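You operate a simulated robot arm through the tools that you are given. There is no shell and no other tool. Be economical: measure what you need, move in short steps, check, and stop when the job is done.

You run a simulated robot arm. Do the job below in one go: nothing can be reset, and whatever is moved stays where it is left.

JOB
Press the creases out of the white napkin and lay it in the tray.
Fine: lid down, catch shut; leave the press open.
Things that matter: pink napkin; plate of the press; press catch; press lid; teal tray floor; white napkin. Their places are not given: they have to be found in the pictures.

It is judged by the outcome, as a careful person would: the job done as asked, and still so three seconds after it is handed in. It fails if anything else is knocked over, pushed out of place, dropped, spilled or broken. A push-on lid holds only when it is set on centred and level and pressed home; a screw cap is set on level and turned clockwise until tight. Flat cloth is picked up by pressing the open fingertips on it (5 to 10 N) and closing them slowly along it; thin cloth reads only 2 to 8 mm in the jaws.

ROBOT AND FRAMES
A 6-joint arm with a two-finger parallel gripper, fixed in place. Base frame: the origin is at the foot of the arm, x ahead of it, y to its left, z up. Lengths are in m, angles in degrees, forces in N, time in s.
With the tool pointing down near the work surface it reaches from about 0.18 to 0.76 m from the base axis. Its first joint turns from -166.0 to 166.0 degrees. Payload 3.91 kg.
Tool frame: the origin (TCP) lies between the finger pads and is the grasp point; the fingertips stand 0.03 m ahead of it; z points along the fingers, y is the line along which they close. The gripper opens to 0.11 m. The fingers are 0.02 m wide and 0.01 m thick; the gripper's body (0.048 by 0.112 m) begins 0.055 m behind the TCP.
Orientation is told as [roll, pitch, yaw] about the base's x, y, z axes, in that order, counted from this pose: with the fingers straight down and closing along the base's y, the tool's x points along the base's -x, its y along +y and its z along -z.

CONTROLS
- The arm moves only by the tool drive_tool. Its argument "moves" is a list that holds one entry, the list of rows, each a list of 7 numbers: the shift along the base's x, y, z in units of 40 mm (1.0 is 40 mm), then the turn, a rotation vector about the base's x, y, z in units of 5 degrees (1.0 is 5 degrees), then the closure, from 0 (fully open) to 1 (shut). In form: [[[dx, dy, dz, ax, ay, az, gripper], ...]]. A call has 1 to 12 rows; each row shifts and turns the commanded pose from where the row before left it. A call with a number of a shift or a turn outside -1 to 1 is refused whole. A row lasts 0.2 s, in which the tool goes at most 0.05 m and 8.6 degrees; a call with a longer step from one row to the next is refused whole, and so is a gripper value outside its range. Where a pose cannot be reached the arm comes as near as it can. A force on the tool above 90 N (or 10 N above the force at the start of the call, whichever is more), or a blocked arm, ends the call early, and 0.2 s more pass. Each finger travels about 0.045 m/s and halts on what it meets, pressing with about 32 N; the grip force reading is that of the motor and also rises with nothing between the fingers. The clock runs only during rows and for 0.2 s after the last one: add rows that do not move to give the fingers time. It gives the time, the measured TCP pose, the force on the tool (base axes), the opening and the grip force at its end, in the units of the frame above (readings bear some noise), with the torque about the TCP (base axes, N m) and any sound that the robot's microphone picked up.
- Cameras (640 x 400 px; columns grow to the right, rows downward): "scene" is fixed at [0.0528, -0.4991, 1.6274]; the picture's right is [0.77, -0.63, 0.00], its down [-0.52, -0.63, -0.58] and it looks along [0.36, 0.45, -0.82] (base axes); focal length 214 px, centre (320, 200). "wrist" rides on the gripper at [0.071, 0.022, -0.107] in the tool frame; the picture's right is [-0.29, 0.96, 0.00], its down [-0.76, -0.23, -0.61] and it looks along [-0.58, -0.18, 0.79] (tool axes); focal length 243 px, centre (320, 200).
- get_image(camera): a new picture of that camera. It takes no simulated time.
- raise_lower(by): slides the trunk up (or, below 0, down) by that many m; the arm rides with it, the base frame stays. It gives what a move gives, with no picture.
- probe_pixels(camera, pixels): there is no depth. For up to 12 entries [column, row, z] of the newest picture of that camera ("zoom" is the newest enlarged one), the place [x, y] in the base frame at which the ray of that pixel passes the height z, good to about 0.002 m. It takes no simulated time.
- enlarge(camera, box): a new picture of the part [left, top, right, bottom] of that camera's present view, enlarged. It takes no simulated time.
- finish_job(): hands the job in; it is judged then, once.

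Work in short steps. Measure before you move; look again where a grasp or a placing could have gone wrong, and mend it. You have 80 turns and 54 pictures in all, those below and enlarged ones among them. Open the gripper and draw the arm clear of the work before you hand the job in, unless the task says otherwise; then end with one line.

The tools are called after ">>>" as a command line: name --argument value ..., lists and objects as JSON in quotes. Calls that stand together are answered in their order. drive_tool: Moves the arm, as the interface text tells. Its arguments: {"type":"object","properties":{"moves":{"type":"array","items":{"type":"array","items":{"type":"array","items":{"type":"number"}}}}},"required":["moves"]} The other tools are called the same way: raise_lower (by) slides the trunk up or down; get_image (camera) takes a picture; probe_pixels (camera, pixels) gives the place at which the rays of pixels pass given heights; enlarge (camera, box) takes an enlarged picture of a part of a camera's view; finish_job () hands the job in.

At the start:

```text
time_s: 0.0
position: [0.3009, -0.1246, 1.3322]
orientation: [0.0, 0.1, 0.0]
wrist_force: [0.1, -0.1, -1.0]
torque: [0.01, -0.02, 0.0]
opening: 0.11
grip_force: 0.1
trunk travel left (down, up): [-0.525, 0.065]
```

scene: 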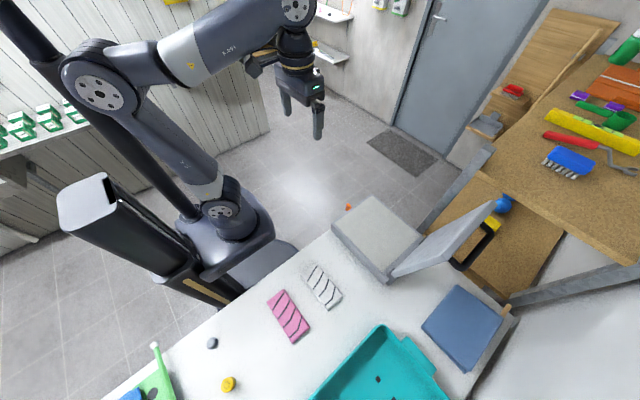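
wrist: 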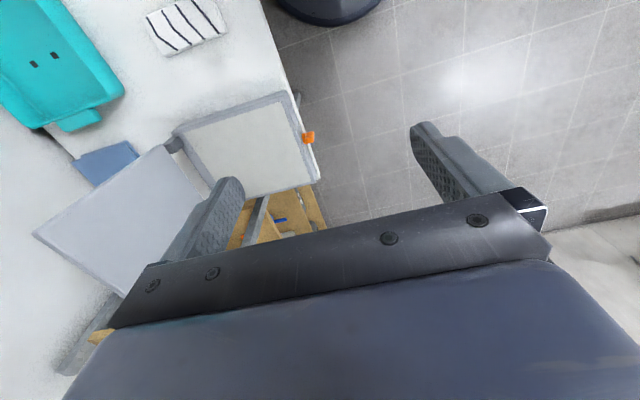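

The scene shows the white napkin near (323,287), the press near (380,240) with its lid open, and the tray near (380,370). I enlarge to see the details.

>>> enlarge --camera "scene" --box '[240, 180, 528, 360]'

>>> enlarge --camera "wrist" --box '[0, 0, 340, 212]'

```text
2.22 times, centred on (384, 270) of scene
```

zoom: 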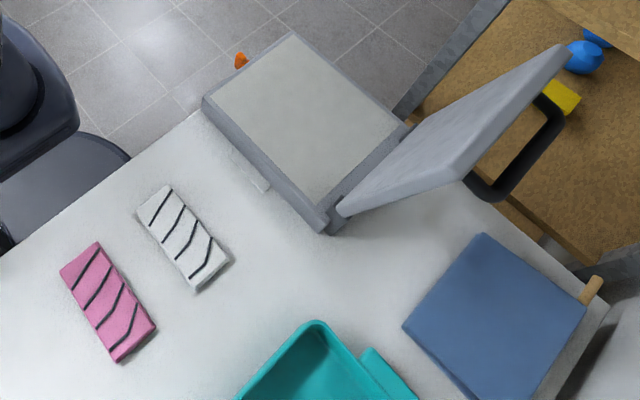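

```text
1.88 times, centred on (170, 106) of wrist
```

zoom: 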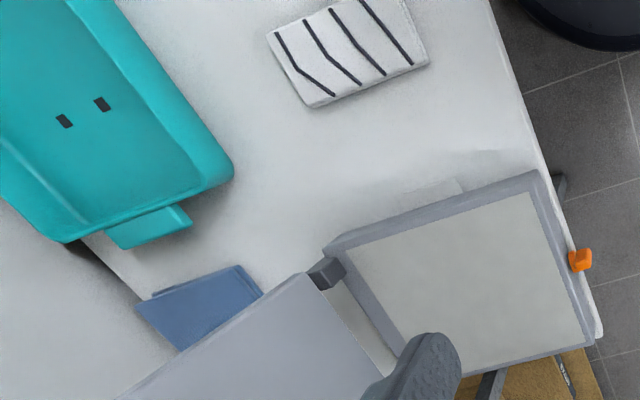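

I probe the same landmarks in both cameras at several heights to find the table's height: napkin's corners and the press plate's corner.

>>> probe_pixels --camera "scene" --pixels '[[343.5, 298, 0.6], [343.5, 298, 0.7], [343.5, 298, 0.8], [343.5, 298, 0.9], [302, 275.5, 0.7], [302, 275.5, 0.8], [302, 275.5, 0.9], [348, 207, 0.8], [348, 207, 0.9]]'

>>> probe_pixels --camera "zoom" --pixels '[[310, 107, 0.6], [310, 107, 0.7], [310, 107, 0.8], [310, 107, 0.9], [428, 62, 0.7], [428, 62, 0.8], [428, 62, 0.9], [268, 35, 0.8], [580, 260, 0.7], [580, 260, 0.8], [580, 260, 0.9]]'

```text
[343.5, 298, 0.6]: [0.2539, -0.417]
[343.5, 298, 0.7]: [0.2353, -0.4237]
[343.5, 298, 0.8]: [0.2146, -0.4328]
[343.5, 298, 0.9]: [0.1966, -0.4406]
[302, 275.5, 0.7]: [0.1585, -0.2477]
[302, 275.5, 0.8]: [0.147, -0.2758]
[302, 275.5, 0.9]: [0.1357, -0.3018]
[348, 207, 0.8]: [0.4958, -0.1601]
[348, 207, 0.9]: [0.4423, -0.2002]
```

```text
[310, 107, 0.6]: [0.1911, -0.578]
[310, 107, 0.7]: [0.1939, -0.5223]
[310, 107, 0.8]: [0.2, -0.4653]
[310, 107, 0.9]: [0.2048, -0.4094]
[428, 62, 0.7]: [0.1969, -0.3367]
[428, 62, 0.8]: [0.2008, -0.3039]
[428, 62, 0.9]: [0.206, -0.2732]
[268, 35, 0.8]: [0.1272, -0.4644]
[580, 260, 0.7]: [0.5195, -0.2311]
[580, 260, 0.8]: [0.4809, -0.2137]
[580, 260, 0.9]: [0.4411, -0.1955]
```

The napkin's top matches at z≈0.85 and the orange catch at about (0.44,-0.20,0.90). I probe the press, lid and tray corners in both views.

>>> probe_pixels --camera "scene" --pixels '[[370.5, 194.3, 0.9], [331.3, 225, 0.9], [386.3, 282.6, 0.9], [331.3, 225, 0.85], [386.3, 282.6, 0.85], [424.5, 236.2, 0.9], [494, 202, 1.0], [494, 202, 1.1], [448, 260, 1.0], [448, 260, 1.1], [382, 325, 0.88]]'

>>> probe_pixels --camera "zoom" --pixels '[[535, 172, 0.9], [325, 245, 0.9], [325, 245, 0.85], [600, 345, 0.9], [535, 172, 0.85], [230, 165, 0.9], [230, 165, 0.85], [303, 275, 0.9], [303, 275, 1.0], [64, 121, 0.84], [101, 104, 0.84]]'

>>> raise_lower --by -0.2

```text
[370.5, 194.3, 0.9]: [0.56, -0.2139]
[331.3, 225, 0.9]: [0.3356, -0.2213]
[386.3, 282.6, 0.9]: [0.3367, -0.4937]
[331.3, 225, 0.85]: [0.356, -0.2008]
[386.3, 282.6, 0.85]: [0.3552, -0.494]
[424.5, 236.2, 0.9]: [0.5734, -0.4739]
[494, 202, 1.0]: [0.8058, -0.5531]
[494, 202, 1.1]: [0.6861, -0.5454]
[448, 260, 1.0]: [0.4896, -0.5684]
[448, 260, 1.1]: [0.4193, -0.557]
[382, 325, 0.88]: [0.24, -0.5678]
```

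```text
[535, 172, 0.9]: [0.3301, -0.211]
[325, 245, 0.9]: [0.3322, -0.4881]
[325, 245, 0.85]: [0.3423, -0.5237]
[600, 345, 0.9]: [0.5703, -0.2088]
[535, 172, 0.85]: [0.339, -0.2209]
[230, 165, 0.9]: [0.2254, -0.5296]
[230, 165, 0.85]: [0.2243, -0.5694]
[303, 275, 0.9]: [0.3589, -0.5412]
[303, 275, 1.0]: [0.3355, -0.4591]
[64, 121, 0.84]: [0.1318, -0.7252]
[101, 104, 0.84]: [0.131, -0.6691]
```

```text
time_s: 2.2
position: [0.3016, -0.1249, 1.1319]
orientation: [-0.1, 0.0, 0.0]
wrist_force: [0.1, -0.2, -0.1]
torque: [0.03, 0.01, 0.01]
opening: 0.11
grip_force: 0.0
trunk travel left (down, up): [-0.325, 0.265]
```

The press occupies x 0.333–0.567, y -0.49 to -0.215, top ~0.90; the lid stands up to ~1.2 at y≈-0.54. I move above the napkin to look closer.

>>> drive_tool --moves '[[[-0.48, -0.84, 0, 0, 0, 0, 0], [-0.48, -0.84, 0, 0, 0, 0, 0], [-0.48, -0.84, 0, 0, 0, 0, 0], [-0.48, -0.84, 0, 0, 0, 0, 0], [-0.48, -0.84, 0, 0, 0, 0, 0], [-0.48, -0.84, 0, 0, 0, 0, 0], [-0.48, -0.84, 0, 0, 0, 0, 0], [0, 0, -0.8, 0, 0, 0, 0], [0, 0, -0.8, 0, 0, 0, 0], [0, 0, -0.8, 0, 0, 0, 0]]]'

>>> get_image --camera "wrist"

>>> get_image --camera "scene"

```text
time_s: 4.4
position: [0.1666, -0.358, 1.0366]
orientation: [-0.1, 0.0, 0.1]
wrist_force: [0.1, 0.2, 0.2]
torque: [-0.05, -0.01, 0.0]
opening: 0.1101
grip_force: 0.2
trunk travel left (down, up): [-0.325, 0.265]
```

```text
49 pictures are left
```

wrist: 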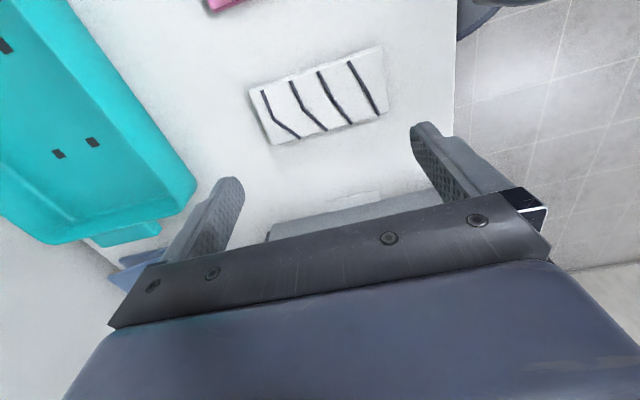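

```text
48 pictures are left
```

scene: 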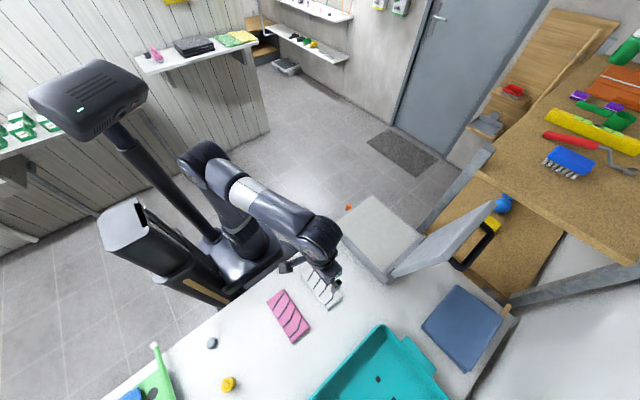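

The napkin's corners are at (249,88), (272,143), (387,113), (381,47) in the wrist view. I probe them, plus tray dots and pink napkin.

>>> probe_pixels --camera "wrist" --pixels '[[249, 88, 0.84], [270, 135, 0.84], [386, 105, 0.84], [381, 47, 0.84], [249, 88, 0.82], [386, 105, 0.82], [58, 154, 0.84], [93, 142, 0.84], [195, 185, 0.88], [458, 123, 0.83]]'

>>> probe_pixels --camera "scene" --pixels '[[330, 308, 0.84], [343, 294, 0.84], [377, 378, 0.84], [392, 398, 0.84], [446, 398, 0.88], [382, 325, 0.88], [312, 398, 0.88], [402, 345, 0.88]]'

```text
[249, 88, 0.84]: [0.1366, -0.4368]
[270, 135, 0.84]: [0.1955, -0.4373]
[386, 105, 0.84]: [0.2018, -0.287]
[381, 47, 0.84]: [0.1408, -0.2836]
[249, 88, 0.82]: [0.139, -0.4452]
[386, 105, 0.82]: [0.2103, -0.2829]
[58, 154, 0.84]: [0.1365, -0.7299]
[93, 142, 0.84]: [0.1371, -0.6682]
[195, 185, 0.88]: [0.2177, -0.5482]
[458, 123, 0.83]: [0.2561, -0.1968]
```

```text
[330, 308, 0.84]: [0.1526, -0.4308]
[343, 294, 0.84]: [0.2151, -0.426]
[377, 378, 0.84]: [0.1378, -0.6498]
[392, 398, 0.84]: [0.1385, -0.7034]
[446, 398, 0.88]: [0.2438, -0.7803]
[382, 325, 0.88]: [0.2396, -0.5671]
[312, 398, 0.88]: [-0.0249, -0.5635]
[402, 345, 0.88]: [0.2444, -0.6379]
```

The napkin's centre is about (0.17,-0.36), right under the tool, and its top is near 0.855. I go down with the fingers half open to 2 cm above it.

>>> drive_tool --moves '[[[0.05, 0, -0.8, 0, 0, 0, 0.2], [0, 0, -0.8, 0, 0, 0, 0.45], [0, 0, -0.8, 0, 0, 0, 0.45], [0, 0, -0.6, 0, 0, 0, 0.45], [0, 0, -0.1, 0, 0, 0, 0.45], [0, 0, 0, 0, 0, 0, 0.45]]]'

>>> enlarge --camera "wrist" --box '[160, 60, 480, 260]'

```text
time_s: 5.8
position: [0.168, -0.3593, 0.9116]
orientation: [-0.1, 0.0, 0.0]
wrist_force: [0.0, 0.0, 0.7]
torque: [0.0, 0.03, 0.0]
opening: 0.0603
grip_force: 0.0
trunk travel left (down, up): [-0.325, 0.265]
```

```text
2.00 times, centred on (320, 160) of wrist
```

zoom: 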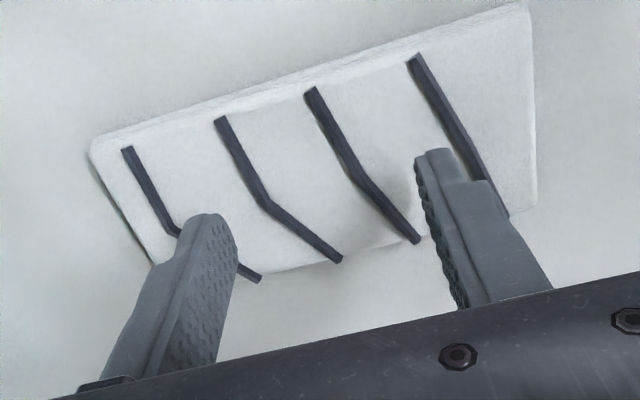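

The fingertips stand about 2–3 cm above the napkin. I check its centre with this closer view.

>>> probe_pixels --camera "zoom" --pixels '[[92, 145, 0.86], [525, 5, 0.86], [535, 200, 0.86], [155, 262, 0.86], [320, 150, 0.86]]'

>>> drive_tool --moves '[[[0, 0, -0.15, 0, 0, 0, 0.45], [0, 0, -0.15, 0, 0, 0, 0.45], [0, 0, -0.1, 0, 0, 0, 0.45]]]'

```text
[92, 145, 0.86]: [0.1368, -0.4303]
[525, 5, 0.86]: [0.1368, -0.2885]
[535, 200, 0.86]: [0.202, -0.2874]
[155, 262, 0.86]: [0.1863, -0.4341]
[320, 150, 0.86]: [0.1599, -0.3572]
```

```text
time_s: 6.6
position: [0.1684, -0.3594, 0.8955]
orientation: [0.0, 0.0, -0.1]
wrist_force: [0.9, 0.4, -0.6]
torque: [0.0, 0.01, 0.02]
opening: 0.0606
grip_force: 0.0
trunk travel left (down, up): [-0.325, 0.265]
```

Still no contact with tips at 0.8655; I go on in small steps.

>>> drive_tool --moves '[[[0, 0, -0.08, 0, 0, 0, 0.45], [0, 0, -0.08, 0, 0, 0, 0.45]]]'

```text
time_s: 7.2
position: [0.1683, -0.3583, 0.896]
orientation: [-0.6, -0.2, -0.1]
wrist_force: [-0.9, 0.1, 61.1]
torque: [1.95, 0.09, 0.04]
opening: 0.0608
grip_force: 0.1
trunk travel left (down, up): [-0.325, 0.265]
```

Contact is at TCP ≈0.8955 and the force is 61 N, too much. I ease up to bring it to 5–10 N.

>>> drive_tool --moves '[[[0, 0, 0, 0, 0, 0, 0.45], [0, 0, 0.13, 0, 0, 0, 0.45], [0, 0, 0, 0, 0, 0, 0.45]]]'

```text
time_s: 8.0
position: [0.1678, -0.3602, 0.8961]
orientation: [-0.1, 0.0, 0.0]
wrist_force: [0.1, -3.5, 28.5]
torque: [0.2, -0.01, 0.0]
opening: 0.0609
grip_force: 0.5
trunk travel left (down, up): [-0.325, 0.265]
```

>>> drive_tool --moves '[[[0, 0, 0.06, 0, 0, 0, 0.45], [0, 0, 0, 0, 0, 0, 0.45]]]'

```text
time_s: 8.6
position: [0.1681, -0.359, 0.8971]
orientation: [0.2, 0.1, 0.0]
wrist_force: [-0.7, -2.0, 2.7]
torque: [-0.15, 0.02, -0.02]
opening: 0.0615
grip_force: 0.4
trunk travel left (down, up): [-0.325, 0.265]
```

The force is now 2.7 N; I press a little more, then close slowly along the cloth.

>>> drive_tool --moves '[[[0, 0, -0.015, 0, 0, 0, 0.45], [0, 0, 0, 0, 0, 0, 0.45]]]'

```text
time_s: 9.2
position: [0.1677, -0.3591, 0.8956]
orientation: [0.0, 0.0, -0.1]
wrist_force: [0.5, -0.1, 0.1]
torque: [0.0, -0.03, -0.02]
opening: 0.0602
grip_force: 0.0
trunk travel left (down, up): [-0.325, 0.265]
```

Readings are settling near zero; I step down by fractions of a mm until 5–10 N.

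>>> drive_tool --moves '[[[0, 0, -0.025, 0, 0, 0, 0.45], [0, 0, 0, 0, 0, 0, 0.45], [0, 0, 0, 0, 0, 0, 0.45]]]'

```text
time_s: 10.0
position: [0.169, -0.3594, 0.8954]
orientation: [0.1, 0.0, 0.1]
wrist_force: [1.0, 0.6, 3.7]
torque: [0.09, 0.0, 0.01]
opening: 0.0607
grip_force: 0.3
trunk travel left (down, up): [-0.325, 0.265]
```

>>> drive_tool --moves '[[[0, 0, -0.015, 0, 0, 0, 0.45], [0, 0, 0, 0, 0, 0, 0.45], [0, 0, 0, 0, 0, 0, 0.45]]]'

```text
time_s: 10.8
position: [0.1678, -0.3592, 0.8955]
orientation: [-0.1, -0.1, 0.0]
wrist_force: [0.9, -1.6, 11.4]
torque: [0.1, -0.01, -0.02]
opening: 0.0607
grip_force: 0.3
trunk travel left (down, up): [-0.325, 0.265]
```

Force 11 N: a hair up, then close slowly.

>>> drive_tool --moves '[[[0, 0, -0.0, 0, 0, 0, 0.5], [0, 0, 0.005, 0, 0, 0, 0.55], [0, 0, 0, 0, 0, 0, 0.6], [0, 0, 0, 0, 0, 0, 0.65], [0, 0, 0, 0, 0, 0, 0.7], [0, 0, 0, 0, 0, 0, 0.75], [0, 0, 0, 0, 0, 0, 0.8], [0, 0, 0, 0, 0, 0, 0.85], [0, 0, 0, 0, 0, 0, 0.9], [0, 0, 0, 0, 0, 0, 0.95], [0, 0, 0, 0, 0, 0, 1], [0, 0, 0, 0, 0, 0, 1]]]'

>>> drive_tool --moves '[[[0, 0, 0.1, 0, 0, 0, 1], [0, 0, 0.4, 0, 0, 0, 1], [0, 0, 0.5, 0, 0, 0, 1]]]'

>>> get_image --camera "wrist"

```text
time_s: 13.4
position: [0.1688, -0.3594, 0.8955]
orientation: [-0.1, 0.0, 0.1]
wrist_force: [-0.3, 4.6, 19.8]
torque: [0.15, 0.02, 0.01]
opening: 0.0001
grip_force: 32.0
trunk travel left (down, up): [-0.325, 0.265]
```

```text
time_s: 14.2
position: [0.1679, -0.3584, 0.9351]
orientation: [-0.1, 0.0, -0.1]
wrist_force: [-0.8, -0.8, -0.4]
torque: [0.02, 0.01, -0.01]
opening: 0.0001
grip_force: 32.2
trunk travel left (down, up): [-0.325, 0.265]
```

```text
46 pictures are left
```

wrist: 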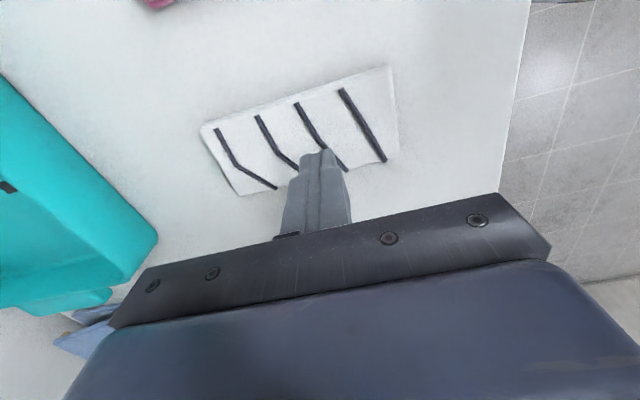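

The fingers shut on nothing (opening 0.0001) and the napkin stayed; force had risen to 20 N during closing. I retry with a smaller opening and a lighter, monitored press.

>>> drive_tool --moves '[[[-0.02, 0, -0.1, 0, 0, 0, 0.65], [0, 0, -0.4, 0, 0, 0, 0.65], [0, 0, -0.3, 0, 0, 0, 0.65], [0, 0, -0.16, 0, 0, 0, 0.65], [0, 0, 0, 0, 0, 0, 0.65], [0, 0, 0, 0, 0, 0, 0.65]]]'

```text
time_s: 15.6
position: [0.1675, -0.3599, 0.8968]
orientation: [0.0, 0.0, 0.0]
wrist_force: [-0.1, -0.7, 1.0]
torque: [-0.02, -0.01, 0.01]
opening: 0.0385
grip_force: 0.1
trunk travel left (down, up): [-0.325, 0.265]
```

>>> drive_tool --moves '[[[0, 0, -0.025, 0, 0, 0, 0.65], [0, 0, 0, 0, 0, 0, 0.65], [0, 0, 0, 0, 0, 0, 0.65]]]'

```text
time_s: 16.4
position: [0.167, -0.3584, 0.8956]
orientation: [-0.1, 0.0, 0.0]
wrist_force: [-0.1, 0.2, 7.1]
torque: [0.05, 0.01, 0.01]
opening: 0.0384
grip_force: 0.0
trunk travel left (down, up): [-0.325, 0.265]
```

Force is 7 N: close very slowly and watch the force.

>>> drive_tool --moves '[[[0, 0, 0, 0, 0, 0, 0.67], [0, 0, 0, 0, 0, 0, 0.69], [0, 0, 0, 0, 0, 0, 0.71], [0, 0, 0, 0, 0, 0, 0.73], [0, 0, 0, 0, 0, 0, 0.75], [0, 0, 0, 0, 0, 0, 0.77], [0, 0, 0, 0, 0, 0, 0.79], [0, 0, 0, 0, 0, 0, 0.81]]]'

```text
time_s: 18.2
position: [0.167, -0.3587, 0.8961]
orientation: [0.0, -0.1, -0.1]
wrist_force: [0.1, 4.6, 11.2]
torque: [0.16, 0.02, 0.01]
opening: 0.024
grip_force: 3.0
trunk travel left (down, up): [-0.325, 0.265]
```

Force rose to 11 N with grip resistance 3 N; I ease up slightly while closing on.

>>> drive_tool --moves '[[[0, 0, 0.01, 0, 0, 0, 0.82], [0, 0, 0, 0, 0, 0, 0.84], [0, 0, 0, 0, 0, 0, 0.86], [0, 0, 0, 0, 0, 0, 0.88], [0, 0, 0, 0, 0, 0, 0.9], [0, 0, 0, 0, 0, 0, 0.92]]]'

>>> enlarge --camera "wrist" --box '[160, 60, 480, 260]'

```text
time_s: 19.6
position: [0.1679, -0.3582, 0.8962]
orientation: [0.0, 0.0, 0.0]
wrist_force: [0.4, -0.1, 0.7]
torque: [0.03, 0.01, 0.02]
opening: 0.0091
grip_force: 0.0
trunk travel left (down, up): [-0.325, 0.265]
```

```text
2.00 times, centred on (320, 160) of wrist
```

zoom: 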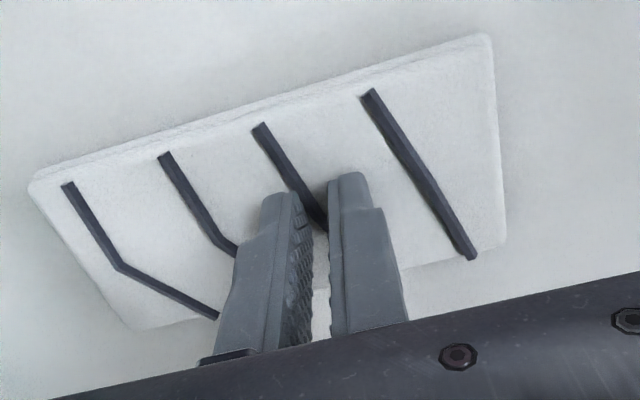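

Force has fallen to 0.7 N with the fingers 9 mm apart; I reopen a little and press to 5–10 N again.

>>> drive_tool --moves '[[[0, 0, 0.03, 0, 0, 0, 0.8], [0, 0, 0, 0, 0, 0, 0.8], [0, 0, -0.035, 0, 0, 0, 0.8], [0, 0, 0, 0, 0, 0, 0.8], [0, 0, 0, 0, 0, 0, 0.8]]]'

```text
time_s: 20.8
position: [0.1675, -0.3601, 0.8973]
orientation: [0.1, 0.0, 0.0]
wrist_force: [-0.5, -0.1, 0.7]
torque: [-0.02, 0.0, 0.01]
opening: 0.0221
grip_force: 0.1
trunk travel left (down, up): [-0.325, 0.265]
```

>>> drive_tool --moves '[[[0, 0, -0.015, 0, 0, 0, 0.8], [0, 0, 0, 0, 0, 0, 0.8], [0, 0, 0, 0, 0, 0, 0.8]]]'

```text
time_s: 21.6
position: [0.1671, -0.3591, 0.8957]
orientation: [0.0, 0.0, 0.0]
wrist_force: [-0.7, -1.1, 2.0]
torque: [-0.02, 0.03, 0.0]
opening: 0.0219
grip_force: 0.1
trunk travel left (down, up): [-0.325, 0.265]
```

>>> drive_tool --moves '[[[0, 0, -0.015, 0, 0, 0, 0.8], [0, 0, 0, 0, 0, 0, 0.8], [0, 0, 0, 0, 0, 0, 0.8]]]'

```text
time_s: 22.4
position: [0.1681, -0.3594, 0.8964]
orientation: [-0.1, 0.0, 0.0]
wrist_force: [0.6, -2.6, 14.2]
torque: [-0.04, 0.0, 0.0]
opening: 0.0221
grip_force: 0.1
trunk travel left (down, up): [-0.325, 0.265]
```

14 N: up a quarter mm and close to ~4 mm slowly.

>>> drive_tool --moves '[[[0, 0, 0.007, 0, 0, 0, 0.8], [0, 0, 0, 0, 0, 0, 0.82], [0, 0, 0, 0, 0, 0, 0.84], [0, 0, 0, 0, 0, 0, 0.86], [0, 0, 0, 0, 0, 0, 0.88]]]'

```text
time_s: 23.6
position: [0.1677, -0.3588, 0.8956]
orientation: [0.0, -0.1, 0.0]
wrist_force: [0.1, 0.0, 12.3]
torque: [-0.01, -0.03, -0.01]
opening: 0.0176
grip_force: 5.1
trunk travel left (down, up): [-0.325, 0.265]
```

The fingers lag (17.6 mm) with 5 N grip: cloth is resisting. Continue closing.

>>> drive_tool --moves '[[[0, 0, 0.003, 0, 0, 0, 0.9], [0, 0, 0, 0, 0, 0, 0.92], [0, 0, 0, 0, 0, 0, 0.94], [0, 0, 0, 0, 0, 0, 0.96], [0, 0, 0, 0, 0, 0, 0.98], [0, 0, 0, 0, 0, 0, 1], [0, 0, 0, 0, 0, 0, 1]]]'

```text
time_s: 25.2
position: [0.1679, -0.3594, 0.8958]
orientation: [0.0, 0.0, 0.0]
wrist_force: [-0.1, 1.3, 8.6]
torque: [0.03, 0.03, 0.02]
opening: 0.0002
grip_force: 32.1
trunk travel left (down, up): [-0.325, 0.265]
```

It slipped again. I try a wide start (0.10 m), where the cloth buckles more easily, keeping 7–10 N throughout.

>>> drive_tool --moves '[[[0, 0, 0.1, 0, 0, 0, 0.8], [0, 0, 0.1, 0, 0, 0, 0.4], [0, 0, 0, 0, 0, 0, 0.1], [0, 0, 0, 0, 0, 0, 0.1], [0, 0, 0, 0, 0, 0, 0.1], [0, 0, 0, 0, 0, 0, 0.1], [0, 0, -0.1, 0, 0, 0, 0.1], [0, 0, -0.09, 0, 0, 0, 0.1], [0, 0, 0, 0, 0, 0, 0.1], [0, 0, 0, 0, 0, 0, 0.1]]]'

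>>> enlarge --camera "wrist" --box '[160, 60, 480, 260]'

```text
time_s: 27.4
position: [0.1665, -0.3595, 0.8976]
orientation: [-0.1, -0.1, 0.0]
wrist_force: [-0.5, 0.2, 0.1]
torque: [0.0, 0.01, -0.04]
opening: 0.0988
grip_force: 0.0
trunk travel left (down, up): [-0.325, 0.265]
```

```text
2.00 times, centred on (320, 160) of wrist
```

zoom: 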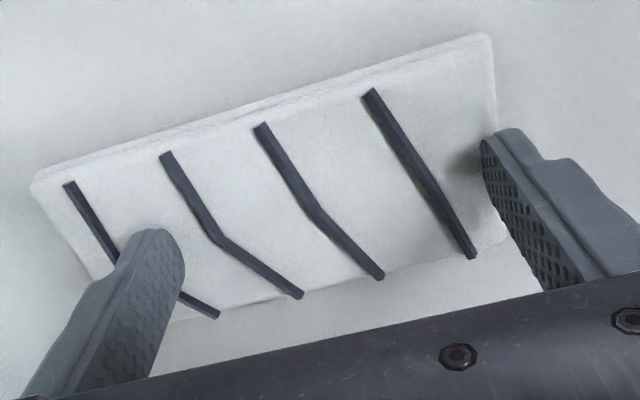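

Tips are just above the cloth near its two ends. Pressing down in small steps.

>>> drive_tool --moves '[[[0, 0, -0.03, 0, 0, 0, 0.1], [0, 0, 0, 0, 0, 0, 0.1], [0, 0, 0, 0, 0, 0, 0.1]]]'

```text
time_s: 28.2
position: [0.1668, -0.3596, 0.8951]
orientation: [-0.2, 0.0, 0.0]
wrist_force: [-0.7, -1.3, 8.7]
torque: [0.21, -0.04, -0.03]
opening: 0.0991
grip_force: 0.1
trunk travel left (down, up): [-0.325, 0.265]
```

8.7 N: close slowly for the first part.

>>> drive_tool --moves '[[[0, 0, 0, 0, 0, 0, 0.12], [0, 0, 0, 0, 0, 0, 0.14], [0, 0, 0, 0, 0, 0, 0.16], [0, 0, 0, 0, 0, 0, 0.18], [0, 0, 0, 0, 0, 0, 0.2], [0, 0, 0, 0, 0, 0, 0.22], [0, 0, 0, 0, 0, 0, 0.24], [0, 0, 0, 0, 0, 0, 0.26], [0, 0, 0, 0, 0, 0, 0.28], [0, 0, 0, 0, 0, 0, 0.3]]]'

>>> enlarge --camera "wrist" --box '[160, 60, 480, 260]'

```text
time_s: 30.4
position: [0.1672, -0.3582, 0.8963]
orientation: [0.0, 0.0, 0.0]
wrist_force: [0.2, 4.3, 14.9]
torque: [0.35, -0.04, -0.03]
opening: 0.0822
grip_force: 5.5
trunk travel left (down, up): [-0.325, 0.265]
```

```text
2.00 times, centred on (320, 160) of wrist
```

zoom: 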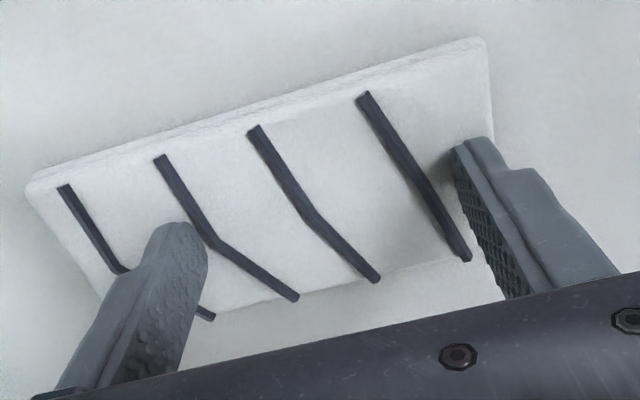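

The napkin slid a little left but hasn't bunched; force is 15 N, so I ease off a bit and continue closing.

>>> drive_tool --moves '[[[0, 0, 0.006, 0, 0, 0, 0.32], [0, 0, 0.0, 0, 0, 0, 0.34], [0, 0, 0, 0, 0, 0, 0.36], [0, 0, 0, 0, 0, 0, 0.38], [0, 0, 0, 0, 0, 0, 0.4], [0, 0, 0, 0, 0, 0, 0.42], [0, 0, 0, 0, 0, 0, 0.44], [0, 0, 0, 0, 0, 0, 0.46], [0, 0, 0, 0, 0, 0, 0.48], [0, 0, 0, 0, 0, 0, 0.5], [0, 0, 0, 0, 0, 0, 0.52], [0, 0, 0, 0, 0, 0, 0.54]]]'

>>> drive_tool --moves '[[[0, 0, 0, 0, 0, 0, 0.56], [0, 0, 0.0, 0, 0, 0, 0.58], [0, 0, 0, 0, 0, 0, 0.6], [0, 0, 0, 0, 0, 0, 0.62], [0, 0, 0, 0, 0, 0, 0.64], [0, 0, 0, 0, 0, 0, 0.66], [0, 0, 0, 0, 0, 0, 0.68], [0, 0, 0, 0, 0, 0, 0.7], [0, 0, 0, 0, 0, 0, 0.72], [0, 0, 0, 0, 0, 0, 0.74]]]'

>>> enlarge --camera "wrist" --box '[160, 60, 480, 260]'

```text
time_s: 33.0
position: [0.1669, -0.3586, 0.8958]
orientation: [-0.1, 0.0, 0.0]
wrist_force: [-1.0, 4.5, 13.3]
torque: [0.3, 0.04, -0.03]
opening: 0.0549
grip_force: 4.2
trunk travel left (down, up): [-0.325, 0.265]
```

```text
time_s: 35.2
position: [0.1672, -0.3593, 0.8961]
orientation: [-0.2, 0.0, 0.0]
wrist_force: [0.0, 3.8, 12.9]
torque: [0.2, 0.02, 0.02]
opening: 0.0336
grip_force: 4.7
trunk travel left (down, up): [-0.325, 0.265]
```

```text
2.00 times, centred on (320, 160) of wrist
```

zoom: 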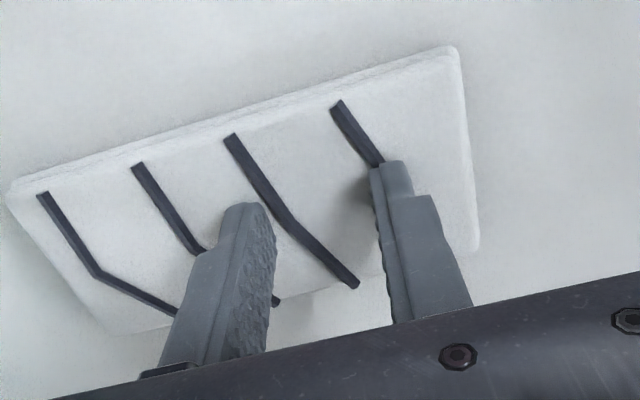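

Only the +y finger is bearing (torque x +0.2…0.35), dragging the cloth left without bunching. I lift, re-centre, tilt by a fraction of a degree so both tips press equally, and retry.

>>> drive_tool --moves '[[[0, 0, 0.15, 0, 0, 0, 0.74], [0, -0.2, 0.1, 0.04, 0, 0, 0.5], [0, 0, 0, 0, 0, 0, 0.4], [0, 0, 0, 0, 0, 0, 0.4], [0, 0, -0.15, 0, 0, 0, 0.4], [0, 0, -0.1, 0, 0, 0, 0.4], [0, 0, 0, 0, 0, 0, 0.4], [0, 0, 0, 0, 0, 0, 0.4]]]'

```text
time_s: 37.0
position: [0.1686, -0.368, 0.8949]
orientation: [0.1, 0.1, 0.0]
wrist_force: [-0.2, -0.4, 7.6]
torque: [-0.22, 0.03, 0.01]
opening: 0.0657
grip_force: 0.0
trunk travel left (down, up): [-0.325, 0.265]
```

Now the −y finger bears (torque −0.22); I halve the tilt and press a hair more.

>>> drive_tool --moves '[[[0, 0, 0.0, -0.02, 0, 0, 0.4], [0, 0, -0.005, 0, 0, 0, 0.4], [0, 0, 0, 0, 0, 0, 0.4], [0, 0, 0, 0, 0, 0, 0.4]]]'

```text
time_s: 38.0
position: [0.1665, -0.3681, 0.8963]
orientation: [0.0, 0.0, 0.1]
wrist_force: [2.6, -1.6, 17.5]
torque: [-0.01, -0.06, 0.07]
opening: 0.0657
grip_force: 0.1
trunk travel left (down, up): [-0.325, 0.265]
```

Balanced now (torque −0.01), but 17.5 N; I raise slightly.

>>> drive_tool --moves '[[[0, 0, 0.013, 0, 0, 0, 0.4], [0, 0, 0, 0, 0, 0, 0.4], [0, 0, 0, 0, 0, 0, 0.4]]]'

```text
time_s: 38.8
position: [0.167, -0.3667, 0.8957]
orientation: [0.1, 0.0, -0.1]
wrist_force: [5.3, -3.0, 12.7]
torque: [-0.23, -0.12, 0.08]
opening: 0.066
grip_force: 0.2
trunk travel left (down, up): [-0.325, 0.265]
```

I trim the tilt slightly and begin slow closing.

>>> drive_tool --moves '[[[0, 0, 0, -0.01, 0, 0, 0.4], [0, 0, 0, 0, 0, 0, 0.42], [0, 0, 0, 0, 0, 0, 0.44], [0, 0, 0, 0, 0, 0, 0.46], [0, 0, 0, 0, 0, 0, 0.48], [0, 0, 0, 0, 0, 0, 0.5], [0, 0, 0, 0, 0, 0, 0.52], [0, 0, 0, 0, 0, 0, 0.54], [0, 0, 0, 0, 0, 0, 0.56], [0, 0, 0, 0, 0, 0, 0.58]]]'

>>> enlarge --camera "wrist" --box '[160, 60, 480, 260]'

```text
time_s: 41.0
position: [0.1667, -0.3665, 0.8962]
orientation: [0.0, 0.0, 0.1]
wrist_force: [-0.6, -1.7, 14.7]
torque: [-0.15, 0.04, 0.01]
opening: 0.051
grip_force: 4.5
trunk travel left (down, up): [-0.325, 0.265]
```

```text
2.00 times, centred on (320, 160) of wrist
```

zoom: 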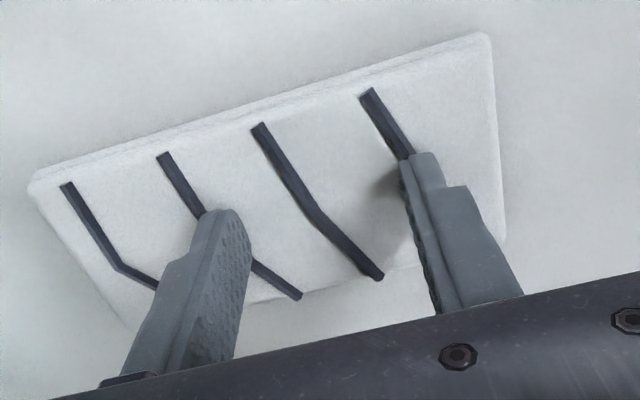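

Both tips just slip; the napkin doesn't bunch along its length. I lift and turn the tool −90° to close across its short side (6.5 cm).

>>> drive_tool --moves '[[[0, 0, 0.5, 0, 0, 0, 0.2], [0, 0, 0.5, 0, 0, -1, 0.0], [0, 0, 0, 0, 0, -1, 0], [0, 0, 0, 0, 0, -1, 0], [0, 0, 0, 0, 0, -1, 0], [0, 0, 0, 0, 0, -1, 0], [0, 0, 0, 0, 0, -1, 0], [0, 0, 0, 0, 0, -1, 0], [0, 0, 0, 0, 0, -1, 0], [0, 0, 0, 0, 0, -1, 0]]]'

>>> drive_tool --moves '[[[0, 0, 0, 0, 0, -1, 0], [0, 0, 0, 0, 0, -1, 0.0], [0, 0, 0, 0, 0, -1, 0], [0, 0, 0, 0, 0, -1, 0], [0, 0, 0, 0, 0, -1, 0], [0, 0, 0, 0, 0, -1, 0], [0, 0, 0, 0, 0, -1, 0], [0, 0, 0, 0, 0, -1, 0], [0, 0, 0, 0, 0, -1, 0]]]'

>>> get_image --camera "wrist"

```text
time_s: 43.2
position: [0.168, -0.3683, 0.9355]
orientation: [0.0, -0.1, -45.1]
wrist_force: [0.7, -0.2, -0.2]
torque: [0.0, -0.02, -0.02]
opening: 0.11
grip_force: 0.1
trunk travel left (down, up): [-0.325, 0.265]
```

```text
time_s: 45.2
position: [0.167, -0.3669, 0.9355]
orientation: [-0.1, 0.0, -90.2]
wrist_force: [-0.4, 0.5, -0.1]
torque: [0.02, 0.01, -0.02]
opening: 0.1101
grip_force: 0.0
trunk travel left (down, up): [-0.325, 0.265]
```

```text
40 pictures are left
```

wrist: 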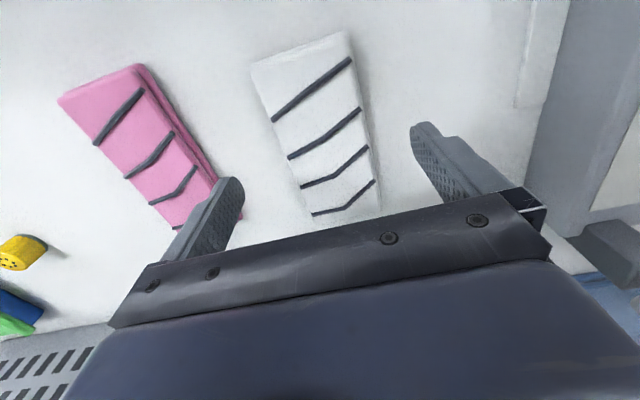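

I probe the napkin's corners now.

>>> probe_pixels --camera "wrist" --pixels '[[250, 65, 0.86], [342, 33, 0.86], [378, 180, 0.86], [382, 212, 0.86], [270, 120, 0.86], [358, 100, 0.86], [240, 215, 0.86]]'

```text
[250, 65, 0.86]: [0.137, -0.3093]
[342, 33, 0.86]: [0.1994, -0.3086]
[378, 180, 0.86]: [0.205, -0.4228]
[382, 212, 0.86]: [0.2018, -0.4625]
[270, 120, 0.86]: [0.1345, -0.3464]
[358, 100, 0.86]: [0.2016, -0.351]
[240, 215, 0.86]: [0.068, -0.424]
```

Centre is x≈0.169, y≈−0.38. I go down with the fingers 5 cm apart across the short side.

>>> drive_tool --moves '[[[0.04, -0.15, 0, 0, 0, 0, 0.3], [0, 0, -0.3, 0, 0, 0, 0.55], [0, 0, -0.3, 0, 0, 0, 0.55], [0, 0, -0.25, 0, 0, 0, 0.55], [0, 0, -0.12, 0, 0, 0, 0.55], [0, 0, 0, 0, 0, 0, 0.55], [0, 0, 0, 0, 0, 0, 0.55]]]'

```text
time_s: 46.8
position: [0.1683, -0.3722, 0.8975]
orientation: [0.0, 0.0, -90.1]
wrist_force: [-0.3, 0.7, -0.5]
torque: [0.0, 0.01, -0.01]
opening: 0.0496
grip_force: 0.0
trunk travel left (down, up): [-0.325, 0.265]
```

>>> drive_tool --moves '[[[0, 0, -0.04, 0, 0, 0, 0.55], [0, 0, 0, 0, 0, 0, 0.55], [0, 0, 0, 0, 0, 0, 0.55]]]'

```text
time_s: 47.6
position: [0.168, -0.3722, 0.8961]
orientation: [0.0, -0.1, -90.0]
wrist_force: [0.9, -1.1, 10.6]
torque: [0.04, 0.07, -0.01]
opening: 0.0494
grip_force: 0.0
trunk travel left (down, up): [-0.325, 0.265]
```

10.6 N, nearly balanced. Close slowly.

>>> drive_tool --moves '[[[0, 0, 0.003, 0, 0, 0, 0.57], [0, 0, 0, 0, 0, 0, 0.59], [0, 0, 0, 0, 0, 0, 0.61], [0, 0, 0, 0, 0, 0, 0.63], [0, 0, 0, 0, 0, 0, 0.65], [0, 0, 0, 0, 0, 0, 0.67], [0, 0, 0, 0, 0, 0, 0.69], [0, 0, 0, 0, 0, 0, 0.71], [0, 0, 0, 0, 0, 0, 0.73], [0, 0, 0, 0, 0, 0, 0.75]]]'

>>> enlarge --camera "wrist" --box '[160, 20, 480, 220]'

```text
time_s: 49.8
position: [0.1687, -0.3737, 0.8973]
orientation: [0.1, 0.1, -90.1]
wrist_force: [-5.0, 0.4, 14.0]
torque: [0.05, 0.21, -0.02]
opening: 0.0316
grip_force: 4.6
trunk travel left (down, up): [-0.325, 0.265]
```

```text
2.00 times, centred on (320, 120) of wrist
```

zoom: 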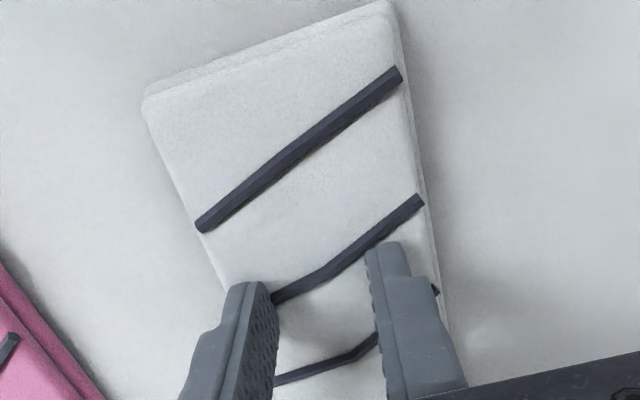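

The napkin acts as a stiff folded pad with visible thickness (~1 cm), and tips slide on it. I lift, open wider than its 6.5 cm width and go down to grip its long sides instead.

>>> drive_tool --moves '[[[0, 0, 0.3, 0, 0, 0, 0.6], [0, -0.2, 0.2, 0, 0, 0, 0.15], [0, 0, 0, 0, 0, 0, 0.15], [0, 0, 0, 0, 0, 0, 0.15], [0, 0, 0, 0, 0, 0, 0.15], [0, 0, 0, 0, 0, 0, 0.15]]]'

>>> get_image --camera "wrist"

```text
time_s: 51.2
position: [0.169, -0.3823, 0.9157]
orientation: [0.0, 0.0, -90.1]
wrist_force: [0.8, -0.3, -0.1]
torque: [0.0, -0.01, 0.02]
opening: 0.0934
grip_force: 0.1
trunk travel left (down, up): [-0.325, 0.265]
```

```text
38 pictures are left
```

wrist: 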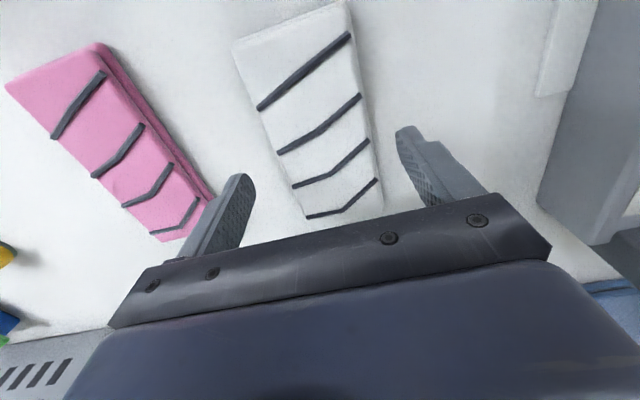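

I check the clearance of the left finger from the pink napkin.

>>> probe_pixels --camera "wrist" --pixels '[[205, 185, 0.85], [150, 100, 0.85], [100, 45, 0.865], [232, 42, 0.865], [347, 2, 0.865], [384, 208, 0.865], [300, 217, 0.865], [283, 175, 0.865], [366, 110, 0.865]]'

```text
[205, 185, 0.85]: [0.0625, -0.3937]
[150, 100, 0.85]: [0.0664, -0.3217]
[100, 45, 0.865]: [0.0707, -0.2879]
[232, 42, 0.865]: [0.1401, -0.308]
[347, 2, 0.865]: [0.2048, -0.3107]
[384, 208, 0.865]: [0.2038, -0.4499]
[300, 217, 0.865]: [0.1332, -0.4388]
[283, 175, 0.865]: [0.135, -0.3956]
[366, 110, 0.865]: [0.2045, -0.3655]
```

Pink is at x<0.07, clear. I lower the fingers beside the napkin until they feel the table.

>>> drive_tool --moves '[[[0.03, 0, -0.3, 0, 0, 0, 0.15], [0, 0, -0.2, 0, 0, 0, 0.15], [0, 0, -0.1, 0, 0, 0, 0.15], [0, 0, -0.08, 0, 0, 0, 0.15], [0, 0, 0, 0, 0, 0, 0.15]]]'

```text
time_s: 52.4
position: [0.1699, -0.3832, 0.8872]
orientation: [0.0, 0.1, -90.0]
wrist_force: [-0.8, -0.4, 0.4]
torque: [0.0, 0.02, -0.03]
opening: 0.0938
grip_force: 0.1
trunk travel left (down, up): [-0.325, 0.265]
```

>>> drive_tool --moves '[[[0, 0, -0.06, 0, 0, 0, 0.15], [0, 0, -0.06, 0, 0, 0, 0.15], [0, 0, 0, 0, 0, 0, 0.15]]]'

```text
time_s: 53.2
position: [0.1705, -0.3821, 0.8829]
orientation: [-0.1, 0.0, -90.0]
wrist_force: [-0.3, -0.4, -0.1]
torque: [-0.02, 0.05, -0.01]
opening: 0.0934
grip_force: 0.1
trunk travel left (down, up): [-0.325, 0.265]
```

Tips are at 0.853, 12 mm below the napkin's top and still free. I close gently on the sides.

>>> drive_tool --moves '[[[0, 0, 0, 0, 0, 0, 0.25], [0, 0, 0, 0, 0, 0, 0.3], [0, 0, 0, 0, 0, 0, 0.35], [0, 0, 0, 0, 0, 0, 0.4], [0, 0, 0, 0, 0, 0, 0.42], [0, 0, 0, 0, 0, 0, 0.44], [0, 0, 0, 0, 0, 0, 0.46], [0, 0, 0, 0, 0, 0, 0.5]]]'

>>> enlarge --camera "wrist" --box '[160, 20, 480, 220]'

```text
time_s: 55.0
position: [0.1697, -0.3816, 0.8832]
orientation: [0.0, 0.0, -90.0]
wrist_force: [-0.3, -0.4, 1.2]
torque: [0.01, 0.0, -0.02]
opening: 0.0691
grip_force: 31.9
trunk travel left (down, up): [-0.325, 0.265]
```

```text
2.00 times, centred on (320, 120) of wrist
```

zoom: 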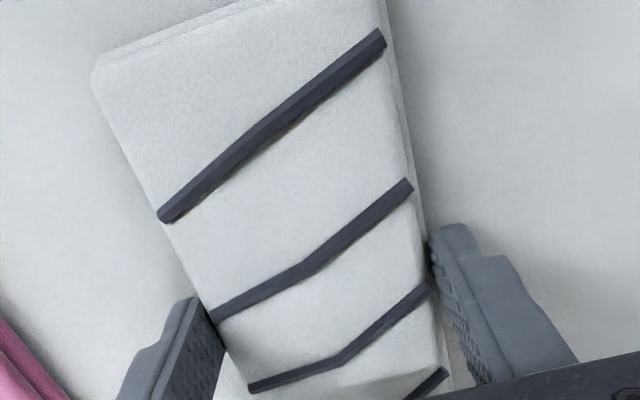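

It holds firmly at 69 mm with 32 N. I lift and look.

>>> drive_tool --moves '[[[0, 0, 0.1, 0, 0, 0, 0.6], [0, 0, 0.4, 0, 0, 0, 0.6], [0, 0, 0.7, 0, 0, 0, 0.6], [0, 0, 0.8, 0, 0, 0, 0.6], [0, 0, 0.8, 0, 0, 0, 0.6]]]'

>>> get_image --camera "wrist"

>>> enlarge --camera "scene" --box '[280, 160, 536, 320]'

```text
time_s: 56.2
position: [0.17, -0.3813, 0.9941]
orientation: [0.0, 0.0, -90.0]
wrist_force: [0.2, -0.7, -0.4]
torque: [0.01, 0.02, -0.01]
opening: 0.0688
grip_force: 31.7
trunk travel left (down, up): [-0.325, 0.265]
```

```text
36 pictures are left
```

wrist: 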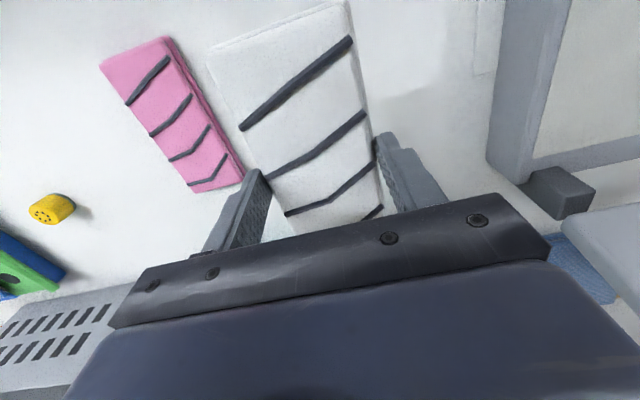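

```text
2.50 times, centred on (408, 240) of scene
```

zoom: 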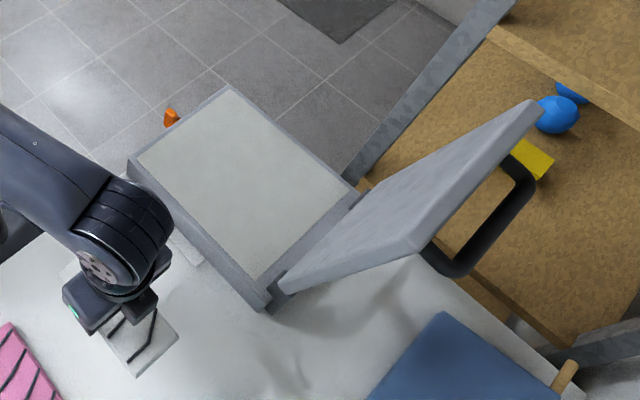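

The napkin is held level. I carry it over the plate centre (0.45,−0.35), keeping 6 cm clearance above the rim.

>>> drive_tool --moves '[[[0, 0, 0.3, 0, 0, 0, 0.6], [0.7, 0.1, 0.2, 0, 0, 0, 0.6], [0.9, 0.1, 0, 0, 0, 0, 0.6], [0.9, 0.1, 0, 0, 0, 0, 0.6], [0.9, 0.1, 0, 0, 0, 0, 0.6], [0.9, 0.1, 0, 0, 0, 0, 0.6], [0.9, 0.1, 0, 0, 0, 0, 0.6], [0.9, 0.1, 0, 0, 0, 0, 0.6], [0.8, 0.1, 0, 0, 0, 0, 0.6], [0, 0, 0, 0, 0, 0, 0.6]]]'

>>> get_image --camera "wrist"

>>> enlarge --camera "scene" --box '[280, 160, 536, 320]'

```text
time_s: 58.4
position: [0.4458, -0.35, 1.0141]
orientation: [0.1, -0.1, -90.0]
wrist_force: [0.4, -1.0, 0.3]
torque: [-0.01, -0.02, -0.03]
opening: 0.069
grip_force: 32.5
trunk travel left (down, up): [-0.325, 0.265]
```

```text
34 pictures are left
```

wrist: 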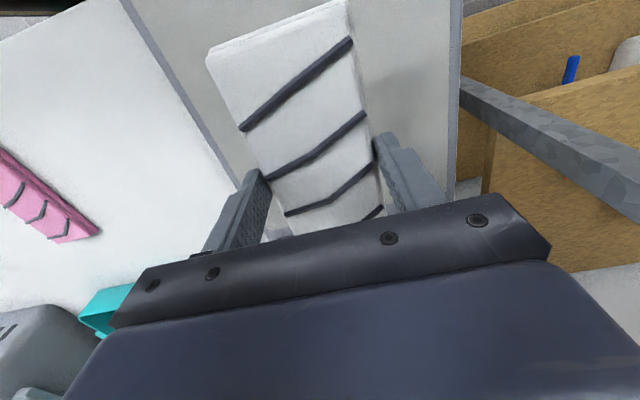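

```text
2.50 times, centred on (408, 240) of scene
```

zoom: 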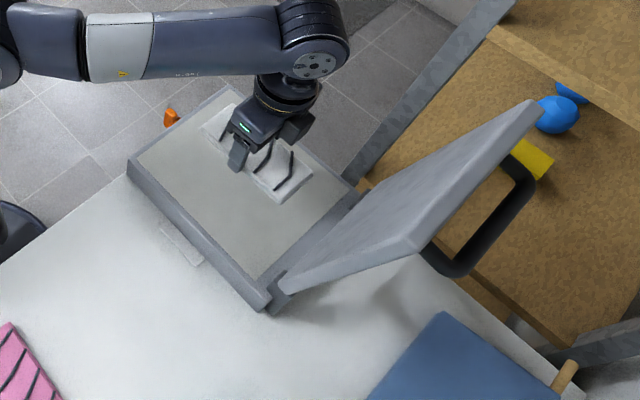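

The napkin is above the plate centre. I lower it, then feel for contact.

>>> drive_tool --moves '[[[0.1, 0, -0.5, 0, 0, 0, 0.6], [0, 0, -0.5, 0, 0, 0, 0.6], [0, 0, -0.4, 0, 0, 0, 0.6], [0, 0, -0.25, 0, 0, 0, 0.6], [0, 0, -0.1, 0, 0, 0, 0.6], [0, 0, 0, 0, 0, 0, 0.6]]]'

```text
time_s: 59.8
position: [0.4496, -0.3492, 0.9447]
orientation: [0.0, 0.0, -90.0]
wrist_force: [-0.2, 0.5, -0.4]
torque: [0.0, 0.02, 0.03]
opening: 0.0691
grip_force: 32.0
trunk travel left (down, up): [-0.325, 0.265]
```

>>> drive_tool --moves '[[[0, 0, -0.08, 0, 0, 0, 0.6], [0, 0, -0.08, 0, 0, 0, 0.6], [0, 0, 0, 0, 0, 0, 0.6]]]'

```text
time_s: 60.6
position: [0.4508, -0.3494, 0.9381]
orientation: [0.0, 0.0, -90.0]
wrist_force: [-0.1, -0.3, 0.0]
torque: [0.01, 0.0, 0.03]
opening: 0.069
grip_force: 32.2
trunk travel left (down, up): [-0.325, 0.265]
```

>>> drive_tool --moves '[[[0, 0, -0.08, 0, 0, 0, 0.6], [0, 0, -0.08, 0, 0, 0, 0.6], [0, 0, 0, 0, 0, 0, 0.6]]]'

```text
time_s: 61.4
position: [0.4505, -0.3497, 0.9374]
orientation: [0.6, -0.4, -90.0]
wrist_force: [2.3, -2.1, 42.3]
torque: [0.08, 0.06, -0.08]
opening: 0.0688
grip_force: 32.1
trunk travel left (down, up): [-0.325, 0.265]
```

Contact at ≈0.937. I ease the press off, open slowly and rise.

>>> drive_tool --moves '[[[0, 0, 0.14, 0, 0, 0, 0.6], [0, 0, 0, 0, 0, 0, 0.35], [0, 0, 0, 0, 0, 0, 0.2], [0, 0, 0, 0, 0, 0, 0.0], [0, 0, 0, 0, 0, 0, 0], [0, 0, 0.5, 0, 0, 0, 0], [0, 0, 0.8, 0, 0, 0, 0], [0, 0, 0.9, 0, 0, 0, 0], [0, 0.5, 0.9, 0, 0, 0, 0], [0, 0.9, 0.8, 0, 0, 0, 0], [0, 0.9, 0.8, 0, 0, 0, 0]]]'

>>> get_image --camera "wrist"

>>> enlarge --camera "scene" --box '[280, 160, 536, 320]'

```text
time_s: 63.8
position: [0.4541, -0.2556, 1.1256]
orientation: [0.0, -0.1, -90.0]
wrist_force: [1.2, 0.1, -0.4]
torque: [0.0, -0.02, 0.03]
opening: 0.11
grip_force: 0.0
trunk travel left (down, up): [-0.325, 0.265]
```

```text
32 pictures are left
```

wrist: 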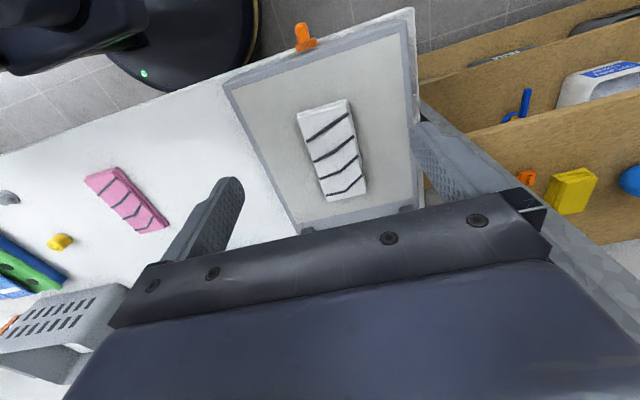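

```text
2.50 times, centred on (408, 240) of scene
```

zoom: 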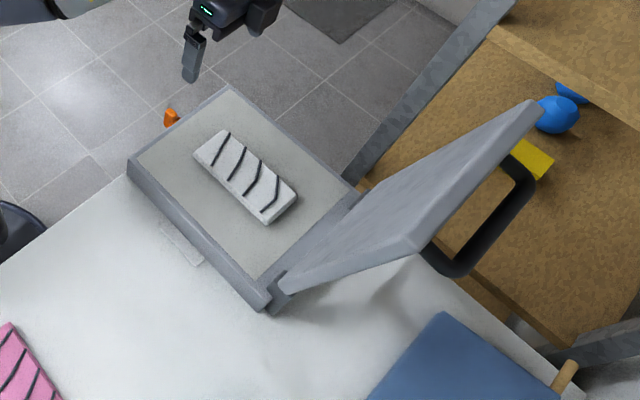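

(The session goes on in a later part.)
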